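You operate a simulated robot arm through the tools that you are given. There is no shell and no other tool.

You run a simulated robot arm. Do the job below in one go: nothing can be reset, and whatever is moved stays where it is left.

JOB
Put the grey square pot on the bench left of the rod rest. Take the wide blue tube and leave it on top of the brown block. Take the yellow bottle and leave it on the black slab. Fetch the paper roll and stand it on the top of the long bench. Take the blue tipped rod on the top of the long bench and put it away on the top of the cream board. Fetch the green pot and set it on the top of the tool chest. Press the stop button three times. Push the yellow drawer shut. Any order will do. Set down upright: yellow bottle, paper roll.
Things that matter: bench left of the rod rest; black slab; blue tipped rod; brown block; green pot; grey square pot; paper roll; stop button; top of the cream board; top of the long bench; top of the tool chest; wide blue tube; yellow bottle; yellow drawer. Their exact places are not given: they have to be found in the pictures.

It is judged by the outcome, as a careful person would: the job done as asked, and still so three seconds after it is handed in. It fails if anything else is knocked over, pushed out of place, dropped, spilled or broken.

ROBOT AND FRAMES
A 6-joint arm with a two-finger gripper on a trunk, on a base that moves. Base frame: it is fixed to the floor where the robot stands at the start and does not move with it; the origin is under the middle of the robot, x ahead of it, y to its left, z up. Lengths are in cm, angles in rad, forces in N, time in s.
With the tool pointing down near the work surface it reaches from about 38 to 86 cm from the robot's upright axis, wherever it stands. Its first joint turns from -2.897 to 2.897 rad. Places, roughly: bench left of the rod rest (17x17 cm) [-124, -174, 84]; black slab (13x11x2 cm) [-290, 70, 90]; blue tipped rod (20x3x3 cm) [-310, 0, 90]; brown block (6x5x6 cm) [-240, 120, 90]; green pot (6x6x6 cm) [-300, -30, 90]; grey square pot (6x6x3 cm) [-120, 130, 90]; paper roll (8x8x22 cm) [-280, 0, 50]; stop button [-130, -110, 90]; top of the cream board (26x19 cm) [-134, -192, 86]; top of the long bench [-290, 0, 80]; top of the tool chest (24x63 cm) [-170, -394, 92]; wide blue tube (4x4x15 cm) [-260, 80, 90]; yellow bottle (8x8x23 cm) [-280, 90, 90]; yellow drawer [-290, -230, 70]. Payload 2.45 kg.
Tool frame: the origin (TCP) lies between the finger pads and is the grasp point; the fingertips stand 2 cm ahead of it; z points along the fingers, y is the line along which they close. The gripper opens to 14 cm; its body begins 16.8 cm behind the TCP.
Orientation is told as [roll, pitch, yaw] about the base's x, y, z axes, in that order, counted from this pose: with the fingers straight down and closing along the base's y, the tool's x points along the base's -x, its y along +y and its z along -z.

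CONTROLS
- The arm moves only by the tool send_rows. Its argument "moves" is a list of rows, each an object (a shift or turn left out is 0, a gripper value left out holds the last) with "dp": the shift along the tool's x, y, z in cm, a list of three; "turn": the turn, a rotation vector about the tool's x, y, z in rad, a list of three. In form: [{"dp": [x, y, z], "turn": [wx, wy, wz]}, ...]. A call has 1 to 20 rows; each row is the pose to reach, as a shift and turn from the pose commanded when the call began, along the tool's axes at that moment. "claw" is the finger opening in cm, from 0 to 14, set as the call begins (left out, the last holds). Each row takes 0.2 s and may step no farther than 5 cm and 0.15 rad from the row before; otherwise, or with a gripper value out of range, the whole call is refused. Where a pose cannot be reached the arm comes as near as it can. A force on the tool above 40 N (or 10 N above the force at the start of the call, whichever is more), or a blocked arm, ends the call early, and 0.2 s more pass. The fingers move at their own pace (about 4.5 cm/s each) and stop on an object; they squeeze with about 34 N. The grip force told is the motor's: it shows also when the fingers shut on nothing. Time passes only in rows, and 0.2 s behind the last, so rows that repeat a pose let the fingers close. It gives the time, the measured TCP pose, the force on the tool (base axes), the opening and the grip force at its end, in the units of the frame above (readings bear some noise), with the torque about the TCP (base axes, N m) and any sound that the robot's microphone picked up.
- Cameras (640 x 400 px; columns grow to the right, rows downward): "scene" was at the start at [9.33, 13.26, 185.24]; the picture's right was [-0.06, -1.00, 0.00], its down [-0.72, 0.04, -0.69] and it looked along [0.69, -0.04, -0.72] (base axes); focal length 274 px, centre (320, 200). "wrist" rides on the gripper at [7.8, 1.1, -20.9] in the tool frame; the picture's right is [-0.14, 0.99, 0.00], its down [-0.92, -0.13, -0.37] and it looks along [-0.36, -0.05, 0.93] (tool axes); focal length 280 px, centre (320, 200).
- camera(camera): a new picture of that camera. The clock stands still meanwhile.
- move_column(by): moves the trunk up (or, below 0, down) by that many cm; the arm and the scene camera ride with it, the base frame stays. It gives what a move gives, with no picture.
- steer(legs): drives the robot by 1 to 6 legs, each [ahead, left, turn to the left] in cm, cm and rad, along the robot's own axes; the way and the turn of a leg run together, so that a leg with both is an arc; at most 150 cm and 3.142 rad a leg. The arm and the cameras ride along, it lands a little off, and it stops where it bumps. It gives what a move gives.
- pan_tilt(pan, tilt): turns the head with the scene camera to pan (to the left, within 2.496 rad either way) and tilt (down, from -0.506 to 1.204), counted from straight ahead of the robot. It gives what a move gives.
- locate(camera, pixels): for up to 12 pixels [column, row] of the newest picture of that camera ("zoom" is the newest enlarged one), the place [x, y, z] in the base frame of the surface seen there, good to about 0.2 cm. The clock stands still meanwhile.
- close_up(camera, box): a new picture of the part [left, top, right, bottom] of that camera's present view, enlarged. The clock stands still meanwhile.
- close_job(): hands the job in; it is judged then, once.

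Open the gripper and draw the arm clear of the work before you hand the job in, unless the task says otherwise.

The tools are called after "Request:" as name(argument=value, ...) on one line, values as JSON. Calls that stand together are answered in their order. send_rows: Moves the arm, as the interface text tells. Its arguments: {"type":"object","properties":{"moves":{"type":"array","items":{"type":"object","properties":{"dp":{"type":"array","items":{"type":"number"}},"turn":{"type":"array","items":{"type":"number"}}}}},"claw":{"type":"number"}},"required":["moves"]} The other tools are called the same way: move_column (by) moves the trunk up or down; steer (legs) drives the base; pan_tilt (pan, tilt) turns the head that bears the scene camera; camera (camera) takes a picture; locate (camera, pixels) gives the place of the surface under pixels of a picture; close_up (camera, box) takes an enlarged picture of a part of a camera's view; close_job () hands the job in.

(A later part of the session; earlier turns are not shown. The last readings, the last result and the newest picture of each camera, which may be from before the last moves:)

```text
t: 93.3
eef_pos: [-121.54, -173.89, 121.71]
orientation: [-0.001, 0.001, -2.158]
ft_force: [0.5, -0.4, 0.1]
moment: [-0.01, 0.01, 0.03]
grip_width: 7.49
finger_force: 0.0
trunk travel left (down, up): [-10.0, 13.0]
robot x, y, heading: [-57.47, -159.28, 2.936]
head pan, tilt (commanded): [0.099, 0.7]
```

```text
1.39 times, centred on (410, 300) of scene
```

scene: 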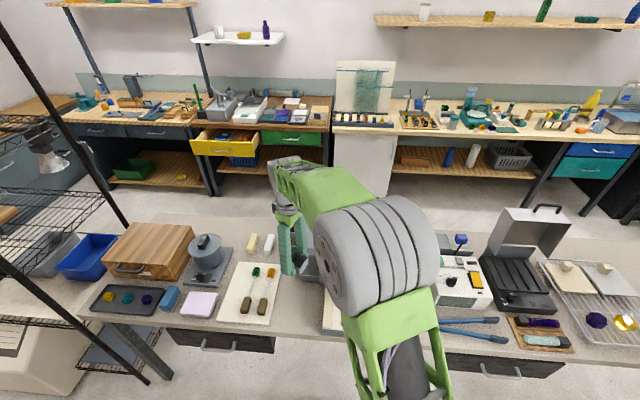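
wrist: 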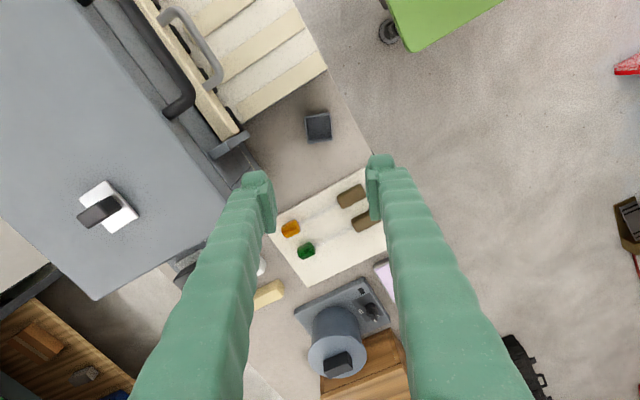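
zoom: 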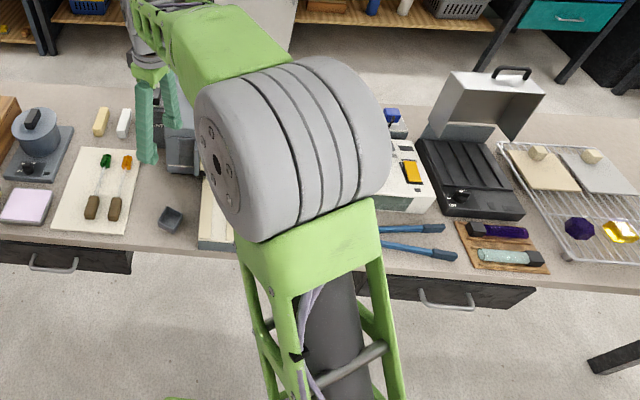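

The white device's STOP label is at zoom (312,192), hidden by the arm. I retract the arm, turn the tool back in line with the robot and close the fingers, then shift the base sideways toward y≈-115.

Request:
send_rows(claw=0, moves=[{"dp": [1.8, 1.72, 0], "turn": [0, 0, 0.148]}, {"dp": [3.6, 3.44, 0], "turn": [0, 0, 0.296]}, {"dp": [5.4, 5.16, 0], "turn": [0, 0, 0.444]}, {"dp": [7.2, 6.9, 0], "turn": [0, 0, 0.592]}, {"dp": [9.1, 8.6, 0], "turn": [0, 0, 0.74]}, {"dp": [10.9, 10.3, 0], "turn": [0, 0, 0.888]}, {"dp": [12.7, 12, 0], "turn": [0, 0, 1.036]}, {"dp": [14.5, 13.75, 0], "turn": [0, 0, 1.185]}])

Request:
steer(legs=[[0, -40, 0]])

Request:
camera(camera="scene")

Request:
camera(camera="wrist")

```text
t: 95.1
eef_pos: [-101.67, -169.52, 121.53]
orientation: [0.0, 0.0, 2.937]
ft_force: [0.1, 0.0, -0.4]
moment: [-0.01, 0.04, 0.0]
grip_width: 0.0
finger_force: 29.3
trunk travel left (down, up): [-10.0, 13.0]
robot x, y, heading: [-56.79, -159.21, 2.937]
head pan, tilt (commanded): [0.099, 0.7]
```

```text
t: 99.1
eef_pos: [-93.81, -130.91, 121.69]
orientation: [-0.001, -0.001, 2.939]
ft_force: [-0.3, -0.6, 0.5]
moment: [0.01, 0.04, 0.04]
grip_width: 0.0
finger_force: 29.8
trunk travel left (down, up): [-10.0, 13.0]
robot x, y, heading: [-49.29, -120.8, 2.933]
head pan, tilt (commanded): [0.099, 0.7]
```

```text
taken
```

scene: 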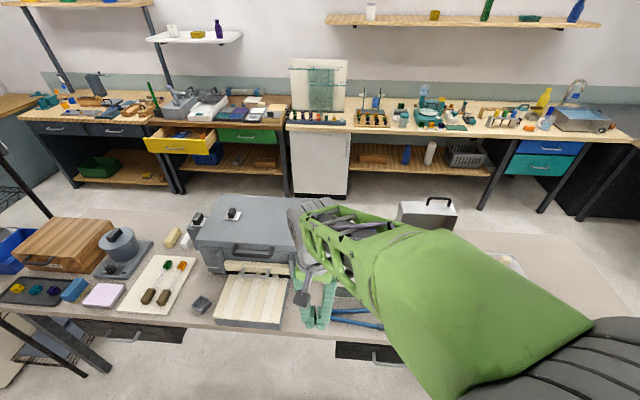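

```text
taken
```

wrist: 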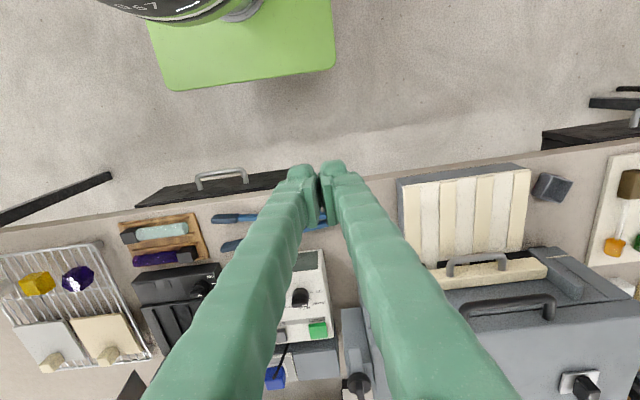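

The device is at about (300,300) in the wrist view, partly hidden by the fingers. I move the arm 14 cm sideways (tool +y) so it becomes visible and zoom in.

Request:
send_rows(moves=[{"dp": [0, 4.5, 0]}, {"dp": [0, 9, 0]}, {"dp": [0, 13.5, 0]}, {"dp": [0, 13.5, 0]}])

Request:
close_up(camera="wrist", box=[130, 220, 330, 400])

Request:
camera(camera="wrist")

```text
t: 100.1
eef_pos: [-96.53, -144.14, 121.69]
orientation: [-0.002, 0.0, 2.937]
ft_force: [0.3, -0.7, 0.1]
moment: [0.02, 0.01, 0.03]
grip_width: 0.0
finger_force: 29.1
trunk travel left (down, up): [-10.0, 13.0]
robot x, y, heading: [-48.86, -120.83, 2.933]
head pan, tilt (commanded): [0.099, 0.7]
```

```text
2.22 times, centred on (230, 310) of wrist
```

zoom: 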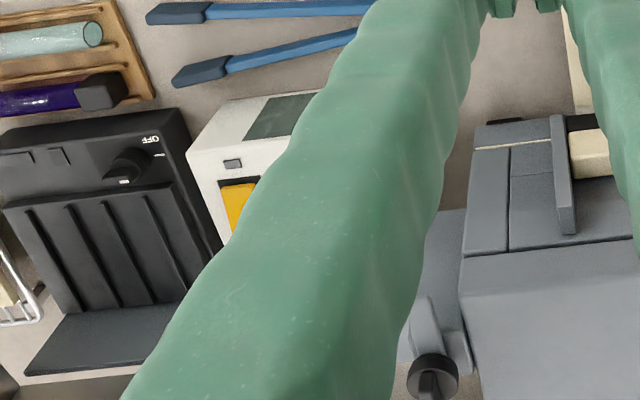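

```text
taken
```

wrist: 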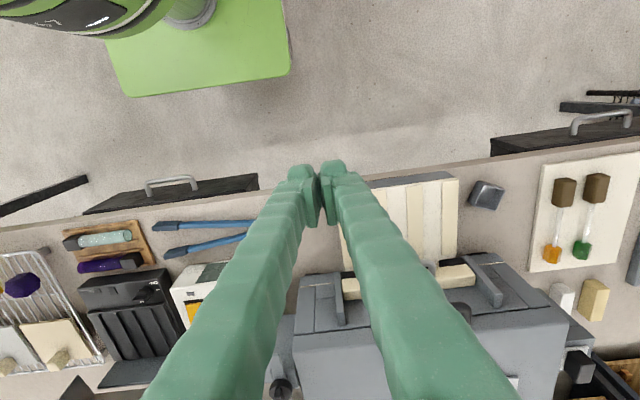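

That hid the device more, so I move the arm the other way (tool -y, about 42 cm) to clear the scene camera's view of the device.

Request:
send_rows(moves=[{"dp": [0, -4.5, 0]}, {"dp": [0, -9, 0]}, {"dp": [0, -13.5, 0]}, {"dp": [0, -18, 0]}, {"dp": [0, -22.5, 0]}, {"dp": [0, -27, 0]}, {"dp": [0, -31.5, 0]}, {"dp": [0, -36, 0]}, {"dp": [0, -40, 0]}])

Request:
camera(camera="scene")

Request:
camera(camera="wrist")

```text
t: 102.1
eef_pos: [-88.27, -104.98, 121.72]
orientation: [0.001, 0.0, 2.939]
ft_force: [0.6, 0.0, -0.6]
moment: [-0.02, 0.0, -0.01]
grip_width: 0.0
finger_force: 29.5
trunk travel left (down, up): [-10.0, 13.0]
robot x, y, heading: [-48.71, -120.82, 2.934]
head pan, tilt (commanded): [0.099, 0.7]
```

```text
taken
```

scene: 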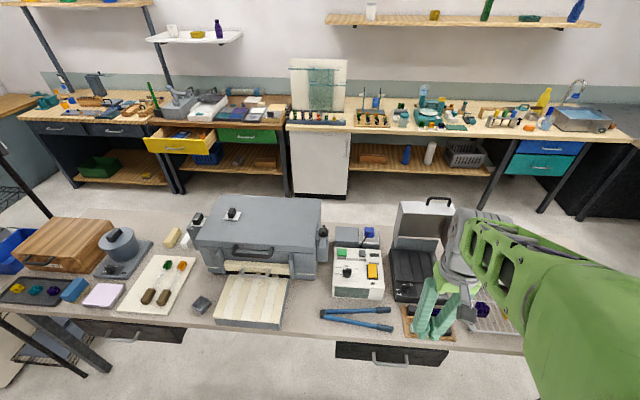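

```text
taken
```

wrist: 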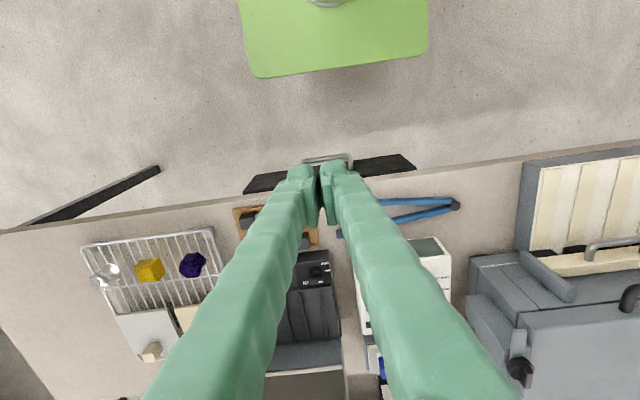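

Now the device is in plain view at (357,270) of the scene picture. I zoom in on it to read its labels.

Request:
close_up(camera="scene", box=[315, 220, 405, 310])

Request:
locate(camera="scene", pixels=[[346, 271], [342, 252], [372, 271], [364, 252], [370, 232], [335, 290], [383, 290], [325, 232], [315, 265], [408, 260], [352, 283], [345, 235]])

```text
4.44 times, centred on (360, 265) of scene
```

zoom: 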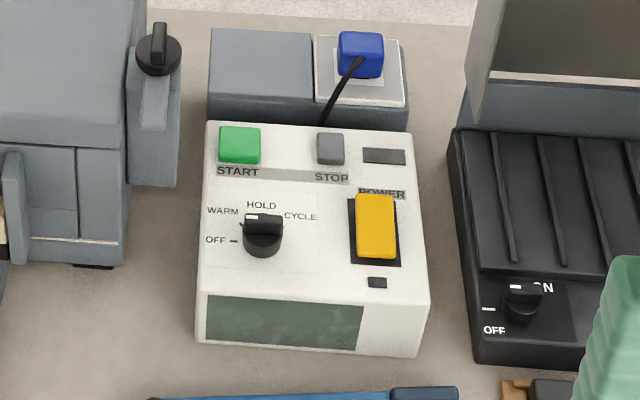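

```text
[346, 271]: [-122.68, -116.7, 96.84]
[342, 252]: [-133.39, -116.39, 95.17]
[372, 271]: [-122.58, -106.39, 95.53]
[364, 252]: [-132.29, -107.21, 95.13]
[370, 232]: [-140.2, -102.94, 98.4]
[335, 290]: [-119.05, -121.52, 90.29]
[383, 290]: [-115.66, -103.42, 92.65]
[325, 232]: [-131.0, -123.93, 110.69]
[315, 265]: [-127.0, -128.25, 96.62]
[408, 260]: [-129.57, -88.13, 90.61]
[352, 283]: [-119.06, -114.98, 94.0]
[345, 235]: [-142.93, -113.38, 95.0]
```

The STOP button is the small grey one at zoom (330,148), between START (240,145) and a grey indicator (384,156). I locate its corners and neighbours.

Request:
locate(camera="zoom", pixels=[[330, 145], [318, 138], [342, 140], [342, 162], [318, 162], [258, 145], [365, 156], [300, 200], [262, 230], [375, 195], [325, 115], [345, 85]])

```text
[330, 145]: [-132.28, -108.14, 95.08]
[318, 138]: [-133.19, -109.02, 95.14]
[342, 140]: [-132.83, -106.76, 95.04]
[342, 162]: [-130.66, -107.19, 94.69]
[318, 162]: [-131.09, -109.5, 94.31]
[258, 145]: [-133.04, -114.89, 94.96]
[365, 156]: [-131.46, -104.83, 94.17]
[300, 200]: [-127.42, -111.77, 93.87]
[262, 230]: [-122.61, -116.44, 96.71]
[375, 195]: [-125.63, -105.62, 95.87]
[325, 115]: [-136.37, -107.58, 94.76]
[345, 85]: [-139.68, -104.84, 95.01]
```

STOP is centred at about (-132.1,-108.0) with its top at z 95.1. The reach from here is 84 cm, so I drive 16 cm closer first.

Request:
steer(legs=[[16, 0, 0]])

Request:
camera(camera="scene")

```text
t: 103.5
eef_pos: [-104.04, -101.92, 121.74]
orientation: [0.002, 0.002, 2.941]
ft_force: [-0.7, 0.0, 0.5]
moment: [-0.02, -0.11, -0.01]
grip_width: 0.0
finger_force: 29.1
trunk travel left (down, up): [-10.0, 13.0]
robot x, y, heading: [-65.09, -117.46, 2.931]
head pan, tilt (commanded): [0.099, 0.7]
```

```text
taken
```

scene: 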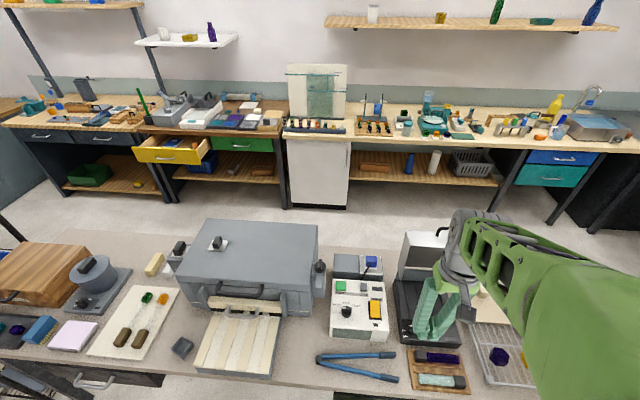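

I re-measure STOP from this closer pose with a zoom around (362,288).

Request:
close_up(camera="scene", box=[325, 250, 400, 350])

```text
4.00 times, centred on (362, 300) of scene
```

zoom: 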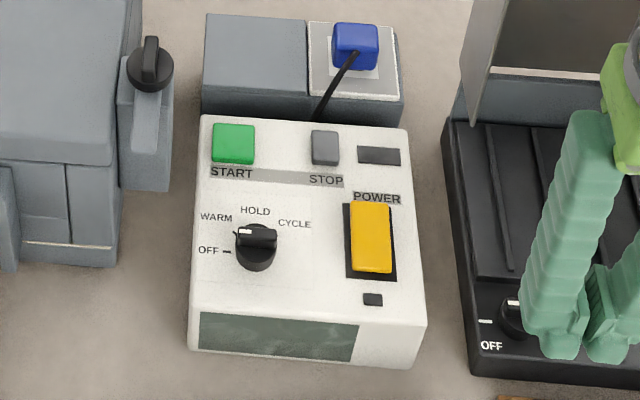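

Request:
locate(camera="zoom", pixels=[[325, 143], [314, 133], [337, 134], [336, 158], [314, 158], [250, 145], [363, 156], [325, 168], [335, 80], [318, 112], [372, 210]])

```text
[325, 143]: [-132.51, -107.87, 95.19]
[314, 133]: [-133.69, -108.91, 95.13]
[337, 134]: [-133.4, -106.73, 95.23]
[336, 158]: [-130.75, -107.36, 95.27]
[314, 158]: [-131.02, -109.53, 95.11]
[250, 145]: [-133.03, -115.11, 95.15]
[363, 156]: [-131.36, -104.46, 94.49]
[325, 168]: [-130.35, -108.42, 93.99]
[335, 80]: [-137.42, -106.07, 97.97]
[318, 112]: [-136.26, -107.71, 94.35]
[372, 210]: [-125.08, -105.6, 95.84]
```

STOP's centre is (-132.2,-108.1), top z 95.2. I move the closed fingers above it at the present height.

Request:
send_rows(moves=[{"dp": [-3.3, 1.47, 0]}, {"dp": [-6.6, 2.94, 0]}, {"dp": [-9.9, 4.4, 0]}, {"dp": [-13.2, 5.9, 0]}, {"dp": [-16.5, 7.35, 0]}, {"dp": [-19.8, 8.8, 0]}, {"dp": [-23.1, 10.3, 0]}, {"dp": [-26.4, 11.75, 0]}, {"dp": [-26.4, 11.75, 0]}])

Request:
camera(camera="wrist")

Request:
camera(camera="scene")

```text
t: 105.5
eef_pos: [-131.73, -108.06, 121.68]
orientation: [0.0, -0.001, 2.94]
ft_force: [-0.1, 0.1, 0.3]
moment: [-0.02, 0.03, 0.02]
grip_width: 0.01
finger_force: 29.2
trunk travel left (down, up): [-10.0, 13.0]
robot x, y, heading: [-64.66, -117.78, 2.935]
head pan, tilt (commanded): [0.099, 0.7]
```

```text
taken
```

wrist: 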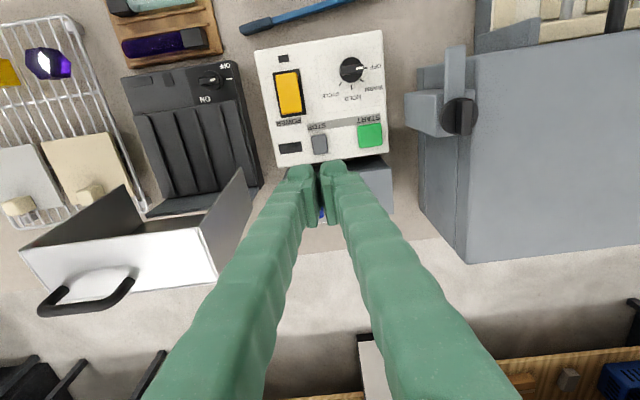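

```text
taken
```

scene: 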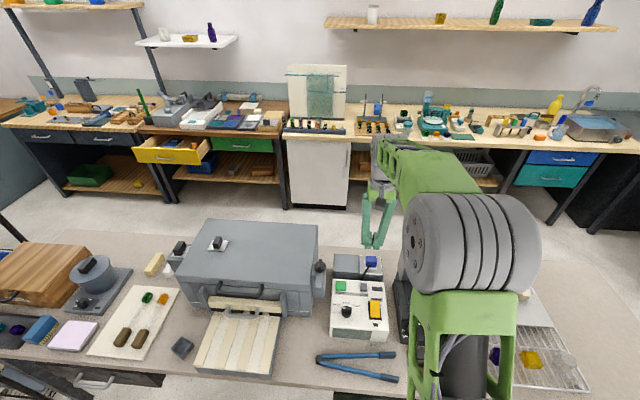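

The tool is over STOP (wrist view: button at (320,143) under the tips). I correct by 0.4 cm and descend so the tips are about 1 cm above the button.

Request:
send_rows(moves=[{"dp": [-0.45, 0.1, 4]}, {"dp": [-0.45, 0.1, 8]}, {"dp": [-0.45, 0.1, 12]}, {"dp": [-0.45, 0.1, 16]}, {"dp": [-0.45, 0.1, 19.5]}, {"dp": [-0.45, 0.1, 22]}, {"dp": [-0.45, 0.1, 23.5]}, {"dp": [-0.45, 0.1, 23.5]}])

Request:
camera(camera="wrist")

Request:
close_up(camera="scene", box=[320, 230, 440, 350])

```text
t: 107.3
eef_pos: [-132.73, -108.21, 98.32]
orientation: [0.001, 0.0, 2.94]
ft_force: [-1.0, 0.2, 0.5]
moment: [-0.02, 0.04, 0.01]
grip_width: 0.0
finger_force: 30.2
trunk travel left (down, up): [-10.0, 13.0]
robot x, y, heading: [-64.61, -117.9, 2.93]
head pan, tilt (commanded): [0.099, 0.7]
```

```text
taken
```

wrist: 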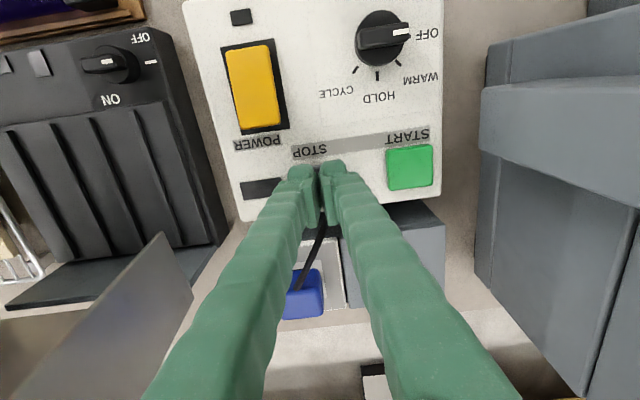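

```text
3.33 times, centred on (380, 290) of scene
```

zoom: 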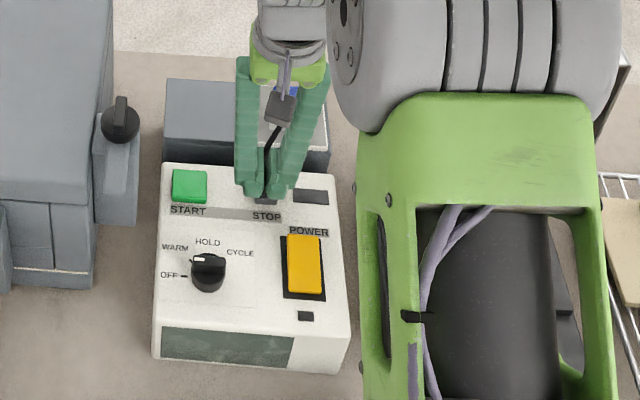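

The tips are about 1 cm above STOP, well clear of START and POWER. I press down slowly and watch force and sound.

Request:
send_rows(moves=[{"dp": [0, -0.3, 0.5]}, {"dp": [0, -0.3, 0.9]}, {"dp": [0, -0.3, 1.2]}, {"dp": [0, -0.3, 1.4]}, {"dp": [0, -0.3, 1.6]}])

```text
t: 108.5
eef_pos: [-132.46, -107.87, 96.74]
orientation: [0.0, 0.0, 2.941]
ft_force: [-0.1, 0.7, 2.5]
moment: [0.03, 0.02, -0.01]
grip_width: 0.61
finger_force: 29.4
trunk travel left (down, up): [-10.0, 13.0]
robot x, y, heading: [-64.19, -117.8, 2.938]
head pan, tilt (commanded): [0.099, 0.7]
heard: click
```

A click was heard (press one). I raise the fingers to release the button fully.

Request:
send_rows(moves=[{"dp": [0, 0, -0.6]}, {"dp": [0, 0, -1.2]}, {"dp": [0, 0, -1.8]}, {"dp": [0, 0, -1.8]}, {"dp": [0, 0, -1.8]}])

Request:
close_up(camera="scene", box=[320, 230, 440, 350])

```text
t: 109.7
eef_pos: [-132.57, -107.82, 98.37]
orientation: [-0.001, 0.001, 2.941]
ft_force: [-0.9, 0.1, 0.7]
moment: [0.02, 0.02, -0.01]
grip_width: 0.01
finger_force: 29.0
trunk travel left (down, up): [-10.0, 13.0]
robot x, y, heading: [-64.63, -117.44, 2.935]
head pan, tilt (commanded): [0.099, 0.7]
```

```text
3.33 times, centred on (380, 290) of scene
```

zoom: 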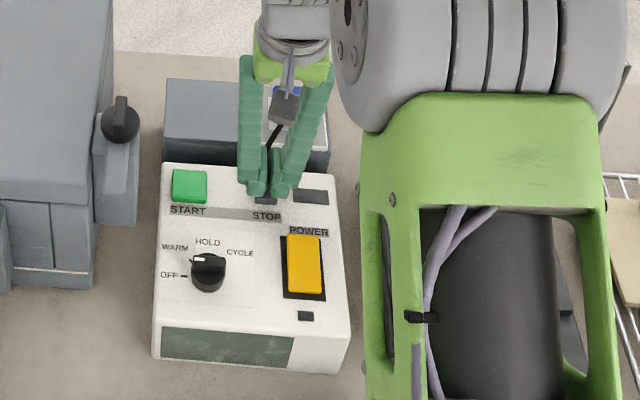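

Released, nothing else moved. I press the second time.

Request:
send_rows(moves=[{"dp": [0, 0, 0.6]}, {"dp": [0, 0, 1.1]}, {"dp": [0, 0, 1.4]}, {"dp": [0, 0, 1.6]}, {"dp": [0, 0, 1.7]}])

Request:
send_rows(moves=[{"dp": [0, 0, -0.6]}, {"dp": [0, 0, -1.2]}, {"dp": [0, 0, -1.8]}, {"dp": [0, 0, -1.8]}, {"dp": [0, 0, -1.8]}])

```text
t: 110.9
eef_pos: [-132.63, -107.86, 96.71]
orientation: [0.0, 0.001, 2.941]
ft_force: [0.2, 0.1, 2.1]
moment: [0.0, 0.01, -0.01]
grip_width: 0.59
finger_force: 29.5
trunk travel left (down, up): [-10.0, 13.0]
robot x, y, heading: [-64.6, -117.59, 2.937]
head pan, tilt (commanded): [0.099, 0.7]
heard: click
```

```text
t: 112.1
eef_pos: [-132.55, -107.82, 98.64]
orientation: [0.001, -0.001, 2.939]
ft_force: [-0.1, -0.2, 0.0]
moment: [-0.07, 0.01, 0.03]
grip_width: 0.01
finger_force: 29.6
trunk travel left (down, up): [-10.0, 13.0]
robot x, y, heading: [-64.6, -117.48, 2.934]
head pan, tilt (commanded): [0.099, 0.7]
```

A second click was heard and the button released. I press the third and last time.

Request:
send_rows(moves=[{"dp": [0, 0, 0.6]}, {"dp": [0, 0, 1.1]}, {"dp": [0, 0, 1.5]}, {"dp": [0, 0, 1.7]}, {"dp": [0, 0, 1.8]}])

Request:
send_rows(moves=[{"dp": [0, 0, -0.6]}, {"dp": [0, 0, -2]}, {"dp": [0, 0, -6]}, {"dp": [0, 0, -11]}, {"dp": [0, 0, -16]}, {"dp": [0, 0, -21]}, {"dp": [0, 0, -26]}])

Request:
camera(camera="wrist")

```text
t: 113.3
eef_pos: [-132.63, -107.87, 96.73]
orientation: [0.0, 0.0, 2.94]
ft_force: [1.1, -0.7, 2.4]
moment: [0.04, -0.04, 0.02]
grip_width: 0.6
finger_force: 29.2
trunk travel left (down, up): [-10.0, 13.0]
robot x, y, heading: [-65.04, -117.71, 2.931]
head pan, tilt (commanded): [0.099, 0.7]
heard: click
```

```text
t: 114.9
eef_pos: [-132.52, -107.96, 122.79]
orientation: [-0.001, -0.001, 2.941]
ft_force: [0.2, 0.6, 0.1]
moment: [0.01, 0.03, 0.03]
grip_width: 0.0
finger_force: 29.2
trunk travel left (down, up): [-10.0, 13.0]
robot x, y, heading: [-64.44, -117.65, 2.936]
head pan, tilt (commanded): [0.099, 0.7]
```

```text
taken
```

wrist: 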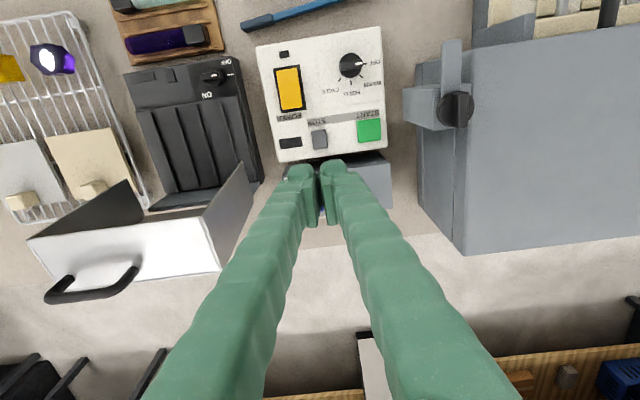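

Three clicks in all, so the stop button is done. I retract the arm toward the robot and drive back around the table end toward the sink end of the long bench.

Request:
send_rows(moves=[{"dp": [4.8, 0, 0]}, {"dp": [9.6, 0, 0]}, {"dp": [14.4, 0, 0]}, {"dp": [19.2, 0, 0]}, {"dp": [23, 0, 0]}, {"dp": [23, 0, 0]}])

Request:
steer(legs=[[-20, 0, 0], [0, -150, 0], [100, 5, 0], [77, 4, 0]])

Request:
pan_tilt(pan=-0.1, tilt=0.75)

Request:
camera(camera="scene")

```text
t: 116.3
eef_pos: [-109.99, -112.47, 122.93]
orientation: [0.0, 0.0, 2.942]
ft_force: [0.0, -0.4, 0.7]
moment: [-0.01, -0.02, -0.03]
grip_width: 0.0
finger_force: 29.7
trunk travel left (down, up): [-10.0, 13.0]
robot x, y, heading: [-65.06, -117.65, 2.937]
head pan, tilt (commanded): [0.099, 0.7]
```

```text
t: 139.2
eef_pos: [-239.46, 47.93, 122.82]
orientation: [-0.002, 0.001, 2.976]
ft_force: [-0.5, -0.3, -0.1]
moment: [0.02, -0.04, -0.01]
grip_width: 0.0
finger_force: 29.8
trunk travel left (down, up): [-10.0, 13.0]
robot x, y, heading: [-194.12, 44.48, 2.973]
head pan, tilt (commanded): [0.099, 0.7]
```

```text
t: 139.9
eef_pos: [-239.49, 48.06, 122.82]
orientation: [0.001, -0.001, 2.978]
ft_force: [0.3, 0.0, 0.1]
moment: [-0.02, -0.01, -0.04]
grip_width: 0.0
finger_force: 29.4
trunk travel left (down, up): [-10.0, 13.0]
robot x, y, heading: [-193.92, 44.53, 2.968]
head pan, tilt (commanded): [-0.099, 0.75]
```

```text
taken
```

scene: 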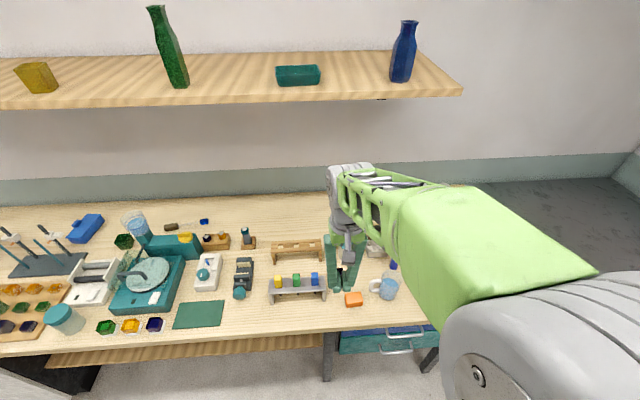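

The long bench is laid out ahead; a rod with a brown handle and blue tip lies at (170-207,222-227) near the wall. I locate items of interest and zoom in.

Request:
locate(camera="scene", pixels=[[204, 221], [170, 227], [123, 241], [105, 327], [152, 325], [300, 100], [120, 100], [240, 290], [215, 240], [300, 250], [198, 315], [326, 330]])

Request:
close_up(camera="scene", box=[80, 190, 280, 340])

Request:
close_up(camera="scene", box=[0, 190, 200, 340])

```text
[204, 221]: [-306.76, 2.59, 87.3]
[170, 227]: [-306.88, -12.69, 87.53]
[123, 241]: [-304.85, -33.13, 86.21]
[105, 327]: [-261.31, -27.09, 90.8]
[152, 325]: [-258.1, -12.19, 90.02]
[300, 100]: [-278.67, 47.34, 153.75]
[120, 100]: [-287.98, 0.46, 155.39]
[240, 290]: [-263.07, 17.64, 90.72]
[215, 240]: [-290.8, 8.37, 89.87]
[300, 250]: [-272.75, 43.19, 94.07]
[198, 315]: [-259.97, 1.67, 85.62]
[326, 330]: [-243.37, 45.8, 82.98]
```

```text
2.67 times, centred on (180, 265) of scene
```

zoom: 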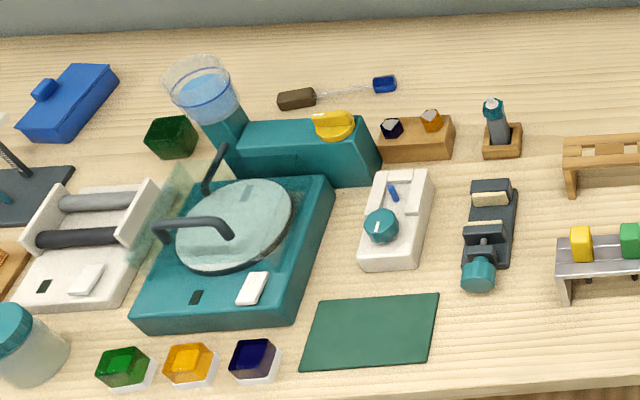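

```text
2.67 times, centred on (100, 265) of scene
```

zoom: 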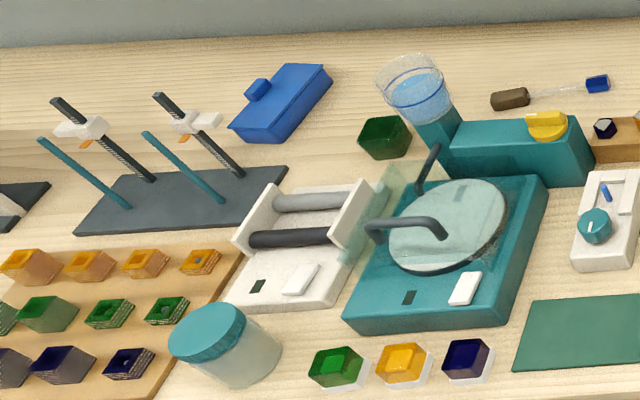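

The green pot is the dark hexagonal pot at (-305,-33) and the rod lies near (-307,-5). The wall shelf's front edge is at z≈154, x≈-280, to be kept clear of. I check the wrist view for the bottle and tube to the right.

Request:
camera(camera="wrist")

Request:
pan_tilt(pan=-0.7, tilt=0.75)

Request:
camera(camera="scene")

```text
taken
```

wrist: 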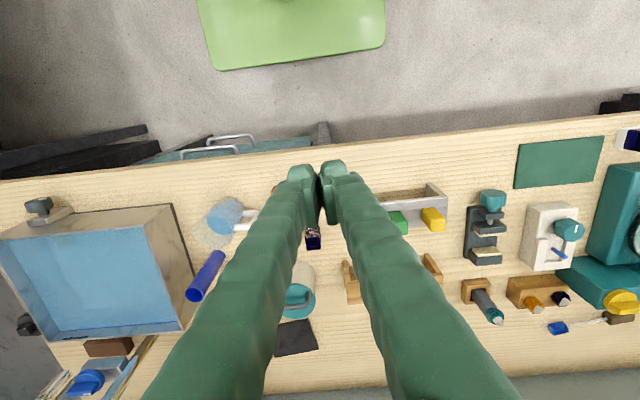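

```text
t: 140.9
eef_pos: [-239.4, 48.03, 122.87]
orientation: [0.0, 0.0, 2.976]
ft_force: [0.0, -0.9, 0.4]
moment: [0.03, -0.02, 0.0]
grip_width: 0.0
finger_force: 29.0
trunk travel left (down, up): [-10.0, 13.0]
robot x, y, heading: [-193.6, 44.77, 2.973]
head pan, tilt (commanded): [-0.7, 0.75]
```

```text
taken
```

scene: 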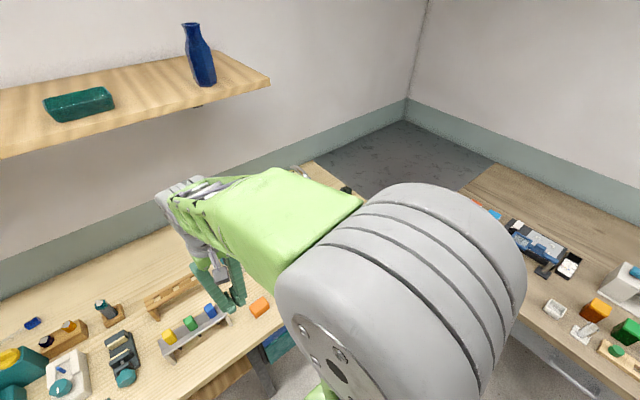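

The wrist view shows the blue tube at (206,275) and the black slab at (297,338). I drive 38 cm to the right and 8 cm ahead so that these come to the left of the arm, in the scene camera's clear view.

Request:
steer(legs=[[0, -38, 0], [8, 0, 0]])

Request:
pan_tilt(pan=0.15, tilt=0.8)

Request:
camera(camera="scene")

Request:
camera(camera="wrist")

```text
t: 145.5
eef_pos: [-241.08, 86.77, 122.78]
orientation: [-0.001, 0.001, 2.982]
ft_force: [-0.7, -0.3, -0.6]
moment: [-0.01, -0.05, 0.01]
grip_width: 0.0
finger_force: 29.2
trunk travel left (down, up): [-10.0, 13.0]
robot x, y, heading: [-195.29, 83.38, 2.979]
head pan, tilt (commanded): [-0.7, 0.75]
```

```text
t: 146.7
eef_pos: [-240.89, 86.75, 122.92]
orientation: [-0.002, -0.002, 2.984]
ft_force: [-0.8, 0.2, 0.8]
moment: [-0.01, 0.01, 0.04]
grip_width: 0.0
finger_force: 29.5
trunk travel left (down, up): [-10.0, 13.0]
robot x, y, heading: [-195.34, 83.53, 2.981]
head pan, tilt (commanded): [0.15, 0.799]
```

```text
taken
```

scene: 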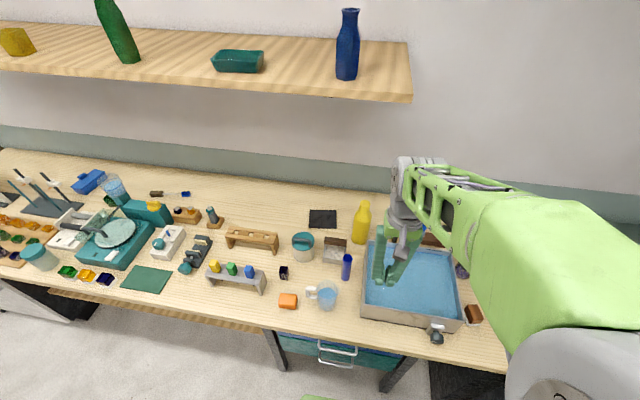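

```text
taken
```

wrist: 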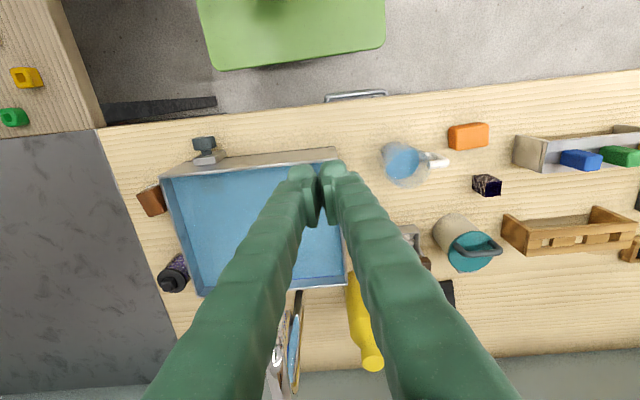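

Now everything is visible: yellow bottle (361,222), black slab (322,219), blue tube (346,266), brown block (474,314). I zoom in and locate them.

Request:
close_up(camera="scene", box=[280, 190, 400, 310])

Request:
locate(camera="scene", pixels=[[362, 206], [361, 225], [359, 240], [322, 219], [310, 211], [336, 212], [310, 226], [334, 227], [347, 257], [346, 270], [345, 279], [474, 312]])

Request:
locate(camera="wrist", pixels=[[151, 199], [142, 192], [158, 188], [165, 212], [148, 214], [370, 362], [355, 300], [175, 280], [205, 150], [450, 220]])

Request:
close_up(camera="wrist", box=[100, 130, 260, 310])

```text
3.33 times, centred on (340, 250) of scene
```

zoom: 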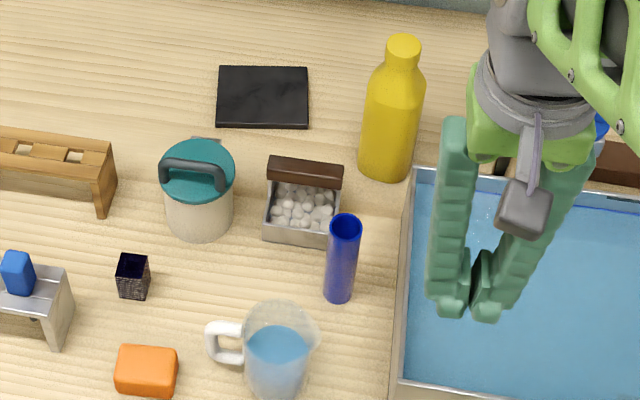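

```text
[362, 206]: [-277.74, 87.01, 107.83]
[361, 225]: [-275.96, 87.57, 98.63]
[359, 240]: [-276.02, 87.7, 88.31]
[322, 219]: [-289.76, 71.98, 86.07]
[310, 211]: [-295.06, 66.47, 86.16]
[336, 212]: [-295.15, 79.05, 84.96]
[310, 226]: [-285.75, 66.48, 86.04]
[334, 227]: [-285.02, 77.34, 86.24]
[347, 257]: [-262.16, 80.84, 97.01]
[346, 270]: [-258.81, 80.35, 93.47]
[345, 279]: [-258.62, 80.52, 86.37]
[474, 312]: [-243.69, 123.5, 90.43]
```

```text
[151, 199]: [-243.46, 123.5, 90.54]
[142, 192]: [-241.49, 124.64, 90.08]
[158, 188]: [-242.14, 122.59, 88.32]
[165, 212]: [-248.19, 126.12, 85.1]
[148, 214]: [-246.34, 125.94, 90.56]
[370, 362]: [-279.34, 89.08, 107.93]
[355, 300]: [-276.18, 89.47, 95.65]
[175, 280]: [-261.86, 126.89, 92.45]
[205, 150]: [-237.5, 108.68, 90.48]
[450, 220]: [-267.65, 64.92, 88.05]
```

```text
2.22 times, centred on (180, 220) of wrist
```

zoom: 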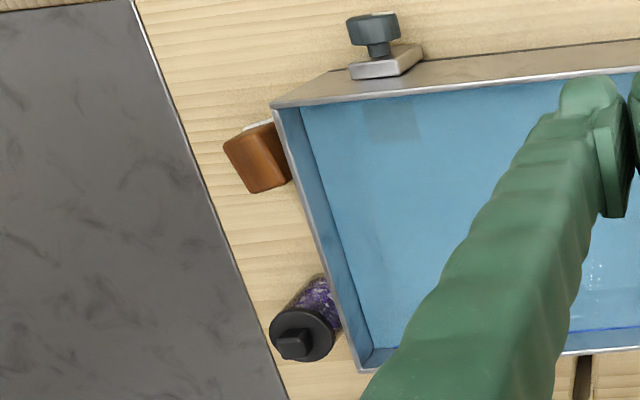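

I need precise tube rim and neighbour heights, so I locate points in a fresh zoom of the tube area.

Request:
close_up(camera="scene", box=[310, 225, 400, 310])

```text
4.71 times, centred on (355, 268) of scene
```

zoom: 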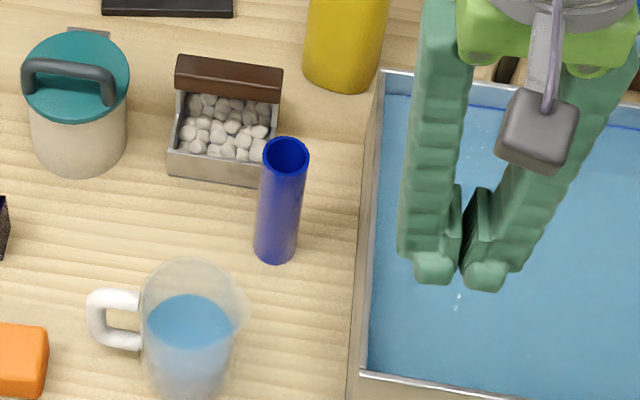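

Request:
locate(camera="zoom", pixels=[[266, 152], [306, 152], [286, 137], [286, 175], [285, 162], [274, 262], [230, 70], [262, 90], [205, 262], [365, 230], [75, 60], [330, 75]])

Request:
locate(camera="wrist", pixels=[[340, 155], [345, 260], [430, 160], [400, 160], [420, 235], [470, 250], [365, 355], [380, 365], [365, 368], [350, 290], [362, 290]])

```text
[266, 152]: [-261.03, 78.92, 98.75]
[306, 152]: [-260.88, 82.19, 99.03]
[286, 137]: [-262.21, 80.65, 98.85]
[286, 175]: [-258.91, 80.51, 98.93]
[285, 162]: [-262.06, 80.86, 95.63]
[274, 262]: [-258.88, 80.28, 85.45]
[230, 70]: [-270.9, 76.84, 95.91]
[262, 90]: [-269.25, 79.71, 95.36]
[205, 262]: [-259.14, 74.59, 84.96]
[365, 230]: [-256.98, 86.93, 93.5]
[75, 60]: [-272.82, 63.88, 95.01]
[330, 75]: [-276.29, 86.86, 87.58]
```

```text
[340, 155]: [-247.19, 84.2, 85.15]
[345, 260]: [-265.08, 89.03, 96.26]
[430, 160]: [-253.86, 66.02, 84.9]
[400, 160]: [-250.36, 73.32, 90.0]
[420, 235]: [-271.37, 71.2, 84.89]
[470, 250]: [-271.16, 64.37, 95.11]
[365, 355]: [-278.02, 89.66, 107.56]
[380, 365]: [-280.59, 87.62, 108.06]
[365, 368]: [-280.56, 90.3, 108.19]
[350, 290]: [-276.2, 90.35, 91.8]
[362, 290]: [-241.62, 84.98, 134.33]
```

Tube: rim centre (-260.6, 80.6), diameter 3.3, top z 98.9; the tray's brown bar (z 96) stands 8 cm behind it and the sink wall 6 cm to its right. I grasp it near its top, closing front-to-back: I move over it and turn the tool to yaw ≈1.4 with a 6 cm opening.

Request:
send_rows(claw=6, moves=[{"dp": [-1.67, 0.84, 0], "turn": [0, 0, 0.1437]}, {"dp": [-3.35, 1.67, 0], "turn": [0, 0, 0.2873]}, {"dp": [-5.02, 2.5, 0], "turn": [0, 0, 0.431]}, {"dp": [-6.7, 3.35, 0], "turn": [0, 0, 0.5746]}, {"dp": [-8.36, 4.18, 0], "turn": [0, 0, 0.7182]}, {"dp": [-10, 5.02, 0], "turn": [0, 0, 0.8619]}, {"dp": [-11.7, 5.85, 0], "turn": [0, 0, 1.0056]}, {"dp": [-13.4, 6.7, 0], "turn": [0, 0, 1.1492]}, {"dp": [-15, 7.5, 0], "turn": [0, 0, 1.2928]}, {"dp": [-16.7, 8.36, 0], "turn": [0, 0, 1.4365]}, {"dp": [-18.4, 9.2, 0], "turn": [0, 0, 1.58]}, {"dp": [-18.4, 9.2, 0], "turn": [0, 0, 1.58]}])

Request:
camera(camera="wrist")

Request:
camera(camera="scene")

```text
t: 149.2
eef_pos: [-260.33, 80.56, 122.98]
orientation: [0.001, 0.0, 1.403]
ft_force: [-0.1, 0.1, 0.8]
moment: [-0.01, 0.0, 0.02]
grip_width: 5.97
finger_force: 0.1
trunk travel left (down, up): [-10.0, 13.0]
robot x, y, heading: [-195.43, 83.58, 2.978]
head pan, tilt (commanded): [0.15, 0.799]
```

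```text
taken
```

wrist: 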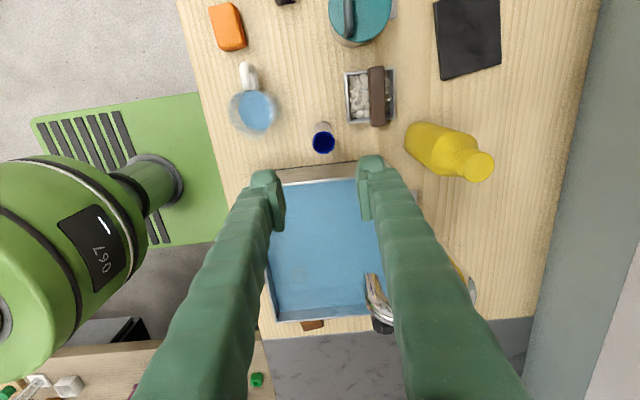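

```text
taken
```

scene: 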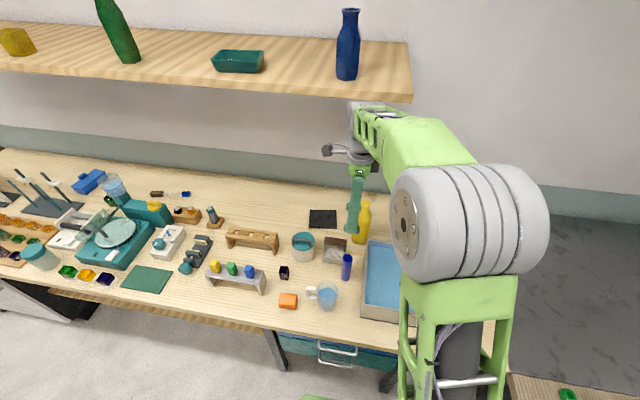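

The tube's open rim is at (323,142) in the wrist view. I locate its rim and the neighbours once more before descending.

Request:
close_up(camera="wrist", box=[270, 90, 410, 190])

Request:
locate(camera="wrist", pixels=[[312, 142], [335, 143], [323, 132], [323, 154], [376, 95], [376, 122], [370, 100], [320, 172], [300, 175], [345, 170]])

```text
4.00 times, centred on (340, 140) of wrist
```

zoom: 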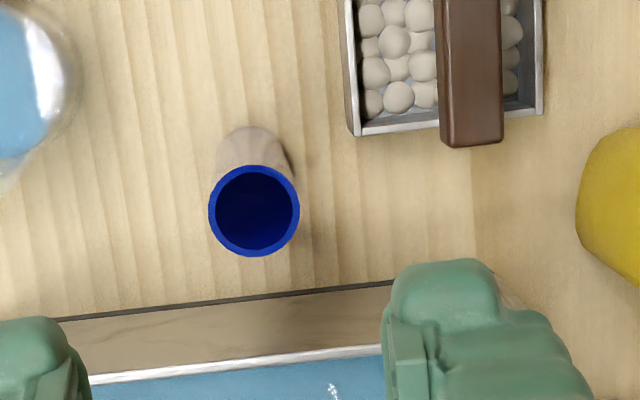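

```text
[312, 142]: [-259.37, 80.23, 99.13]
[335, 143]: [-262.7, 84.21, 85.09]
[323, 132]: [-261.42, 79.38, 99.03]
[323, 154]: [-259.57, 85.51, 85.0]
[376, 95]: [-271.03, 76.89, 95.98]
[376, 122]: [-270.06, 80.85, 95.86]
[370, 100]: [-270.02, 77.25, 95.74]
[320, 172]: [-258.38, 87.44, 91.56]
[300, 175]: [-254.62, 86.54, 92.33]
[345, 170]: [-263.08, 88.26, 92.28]
```

Request:
locate(camera="zoom", pixels=[[212, 210], [296, 210], [254, 169], [254, 252], [200, 310], [300, 292], [470, 142], [585, 220]])

```text
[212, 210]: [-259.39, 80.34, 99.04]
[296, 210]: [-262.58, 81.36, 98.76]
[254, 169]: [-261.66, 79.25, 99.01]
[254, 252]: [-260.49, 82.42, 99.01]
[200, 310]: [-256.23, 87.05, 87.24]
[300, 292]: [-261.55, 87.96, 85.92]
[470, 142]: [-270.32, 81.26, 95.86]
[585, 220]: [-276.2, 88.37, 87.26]
```

Tube centre refined to (-261.0, 80.85). I narrow the opening to 5.4 cm, correct the position and descend to z≈95.5 around its top.

Request:
send_rows(claw=5.4, moves=[{"dp": [-0.19, 0.69, 3]}, {"dp": [-0.19, 0.69, 7]}, {"dp": [-0.19, 0.69, 11]}, {"dp": [-0.19, 0.69, 15]}, {"dp": [-0.19, 0.69, 18]}, {"dp": [-0.19, 0.69, 20]}, {"dp": [-0.19, 0.69, 20]}])

Request:
camera(camera="wrist")

Request:
close_up(camera="scene", box=[290, 150, 430, 300])

```text
t: 150.8
eef_pos: [-261.18, 80.76, 102.66]
orientation: [0.001, 0.0, 1.403]
ft_force: [-0.6, 0.9, 0.5]
moment: [-0.01, 0.01, -0.01]
grip_width: 5.38
finger_force: 0.0
trunk travel left (down, up): [-10.0, 13.0]
robot x, y, heading: [-195.41, 83.25, 2.977]
head pan, tilt (commanded): [0.15, 0.799]
```

```text
taken
```

wrist: 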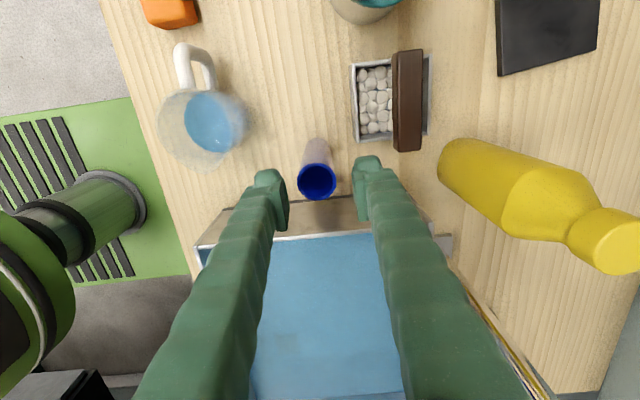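

```text
2.67 times, centred on (360, 225) of scene
```

zoom: 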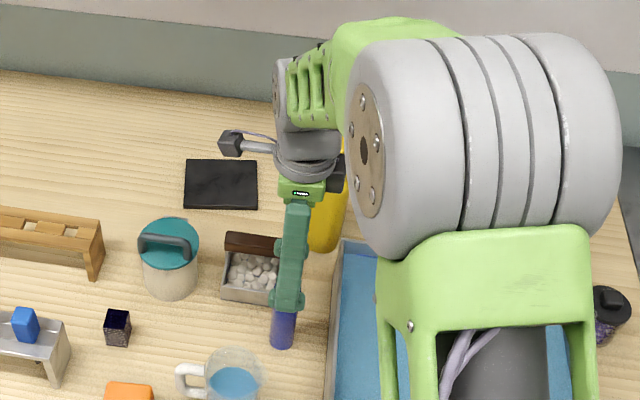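

The tube rim at (317,181) is centred between the finger pads, the bar is clear. I descend another 7 cm and close.

Request:
send_rows(moves=[{"dp": [0, 0, 2.5]}, {"dp": [0, 0, 5]}, {"dp": [0, 0, 7.1]}, {"dp": [0, 0, 7.1]}])

Request:
send_rows(claw=2, moves=[{"dp": [0, 0, 0]}, {"dp": [0, 0, 0]}, {"dp": [0, 0, 0]}, {"dp": [0, 0, 0]}])

Request:
camera(camera="wrist")

```text
t: 151.8
eef_pos: [-261.23, 80.85, 95.6]
orientation: [0.0, 0.001, 1.402]
ft_force: [-0.3, 0.3, 0.0]
moment: [-0.04, -0.04, 0.01]
grip_width: 5.42
finger_force: 0.0
trunk travel left (down, up): [-10.0, 13.0]
robot x, y, heading: [-195.53, 83.44, 2.979]
head pan, tilt (commanded): [0.15, 0.799]
```

```text
t: 152.8
eef_pos: [-261.24, 80.78, 95.68]
orientation: [0.0, 0.001, 1.404]
ft_force: [-0.3, -1.0, -0.3]
moment: [-0.01, -0.03, 0.01]
grip_width: 3.45
finger_force: 33.7
trunk travel left (down, up): [-10.0, 13.0]
robot x, y, heading: [-195.33, 83.36, 2.981]
head pan, tilt (commanded): [0.15, 0.799]
```

```text
taken
```

wrist: 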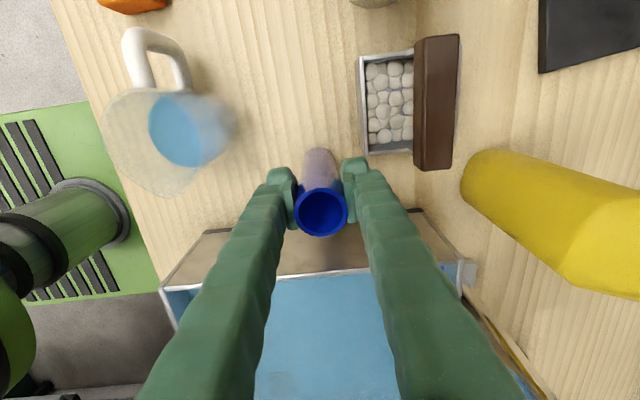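

The tube is held at 3.45 cm with 34 N. I lift straight up and look for the faucet and block along the way.

Request:
send_rows(moves=[{"dp": [0, 0, -2]}, {"dp": [0, 0, -6]}, {"dp": [0, 0, -11]}, {"dp": [0, 0, -16]}, {"dp": [0, 0, -21]}, {"dp": [0, 0, -26]}, {"dp": [0, 0, -28]}])

Request:
camera(camera="wrist")

Request:
locate(camera="wrist", pixels=[[375, 283], [380, 300], [385, 320], [375, 270], [312, 322]])

```text
t: 154.4
eef_pos: [-261.2, 80.97, 123.77]
orientation: [-0.002, 0.0, 1.405]
ft_force: [-0.9, -0.1, -1.8]
moment: [-0.03, -0.05, -0.01]
grip_width: 3.44
finger_force: 33.8
trunk travel left (down, up): [-10.0, 13.0]
robot x, y, heading: [-195.09, 83.22, 2.978]
head pan, tilt (commanded): [0.15, 0.799]
```

```text
taken
```

wrist: 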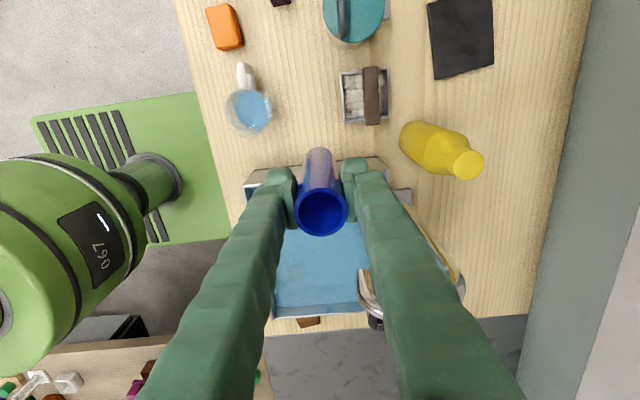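

```text
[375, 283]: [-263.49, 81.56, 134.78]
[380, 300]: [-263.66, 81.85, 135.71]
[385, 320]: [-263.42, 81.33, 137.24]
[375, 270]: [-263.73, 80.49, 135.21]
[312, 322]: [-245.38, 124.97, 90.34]
```

The faucet tip shows near (366,292), just left of the right finger. I locate it to know its height before crossing the sink.

Request:
locate(camera="wrist", pixels=[[364, 272], [366, 285], [368, 298], [372, 312], [461, 285], [450, 262], [374, 322], [305, 322], [318, 322], [310, 318], [310, 327]])

Request:
close_up(camera="wrist", box=[260, 240, 420, 340])

```text
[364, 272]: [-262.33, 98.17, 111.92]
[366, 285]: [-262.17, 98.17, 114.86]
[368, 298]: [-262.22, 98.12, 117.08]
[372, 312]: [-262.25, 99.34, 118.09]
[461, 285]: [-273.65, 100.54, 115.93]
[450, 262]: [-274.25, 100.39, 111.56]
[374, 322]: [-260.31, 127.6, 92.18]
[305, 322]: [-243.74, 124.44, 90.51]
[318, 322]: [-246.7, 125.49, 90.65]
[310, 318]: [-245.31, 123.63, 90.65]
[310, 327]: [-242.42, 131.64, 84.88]
```

```text
4.00 times, centred on (340, 290) of wrist
```

zoom: 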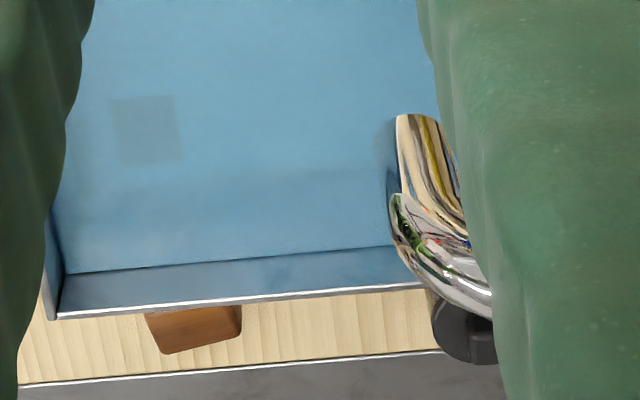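

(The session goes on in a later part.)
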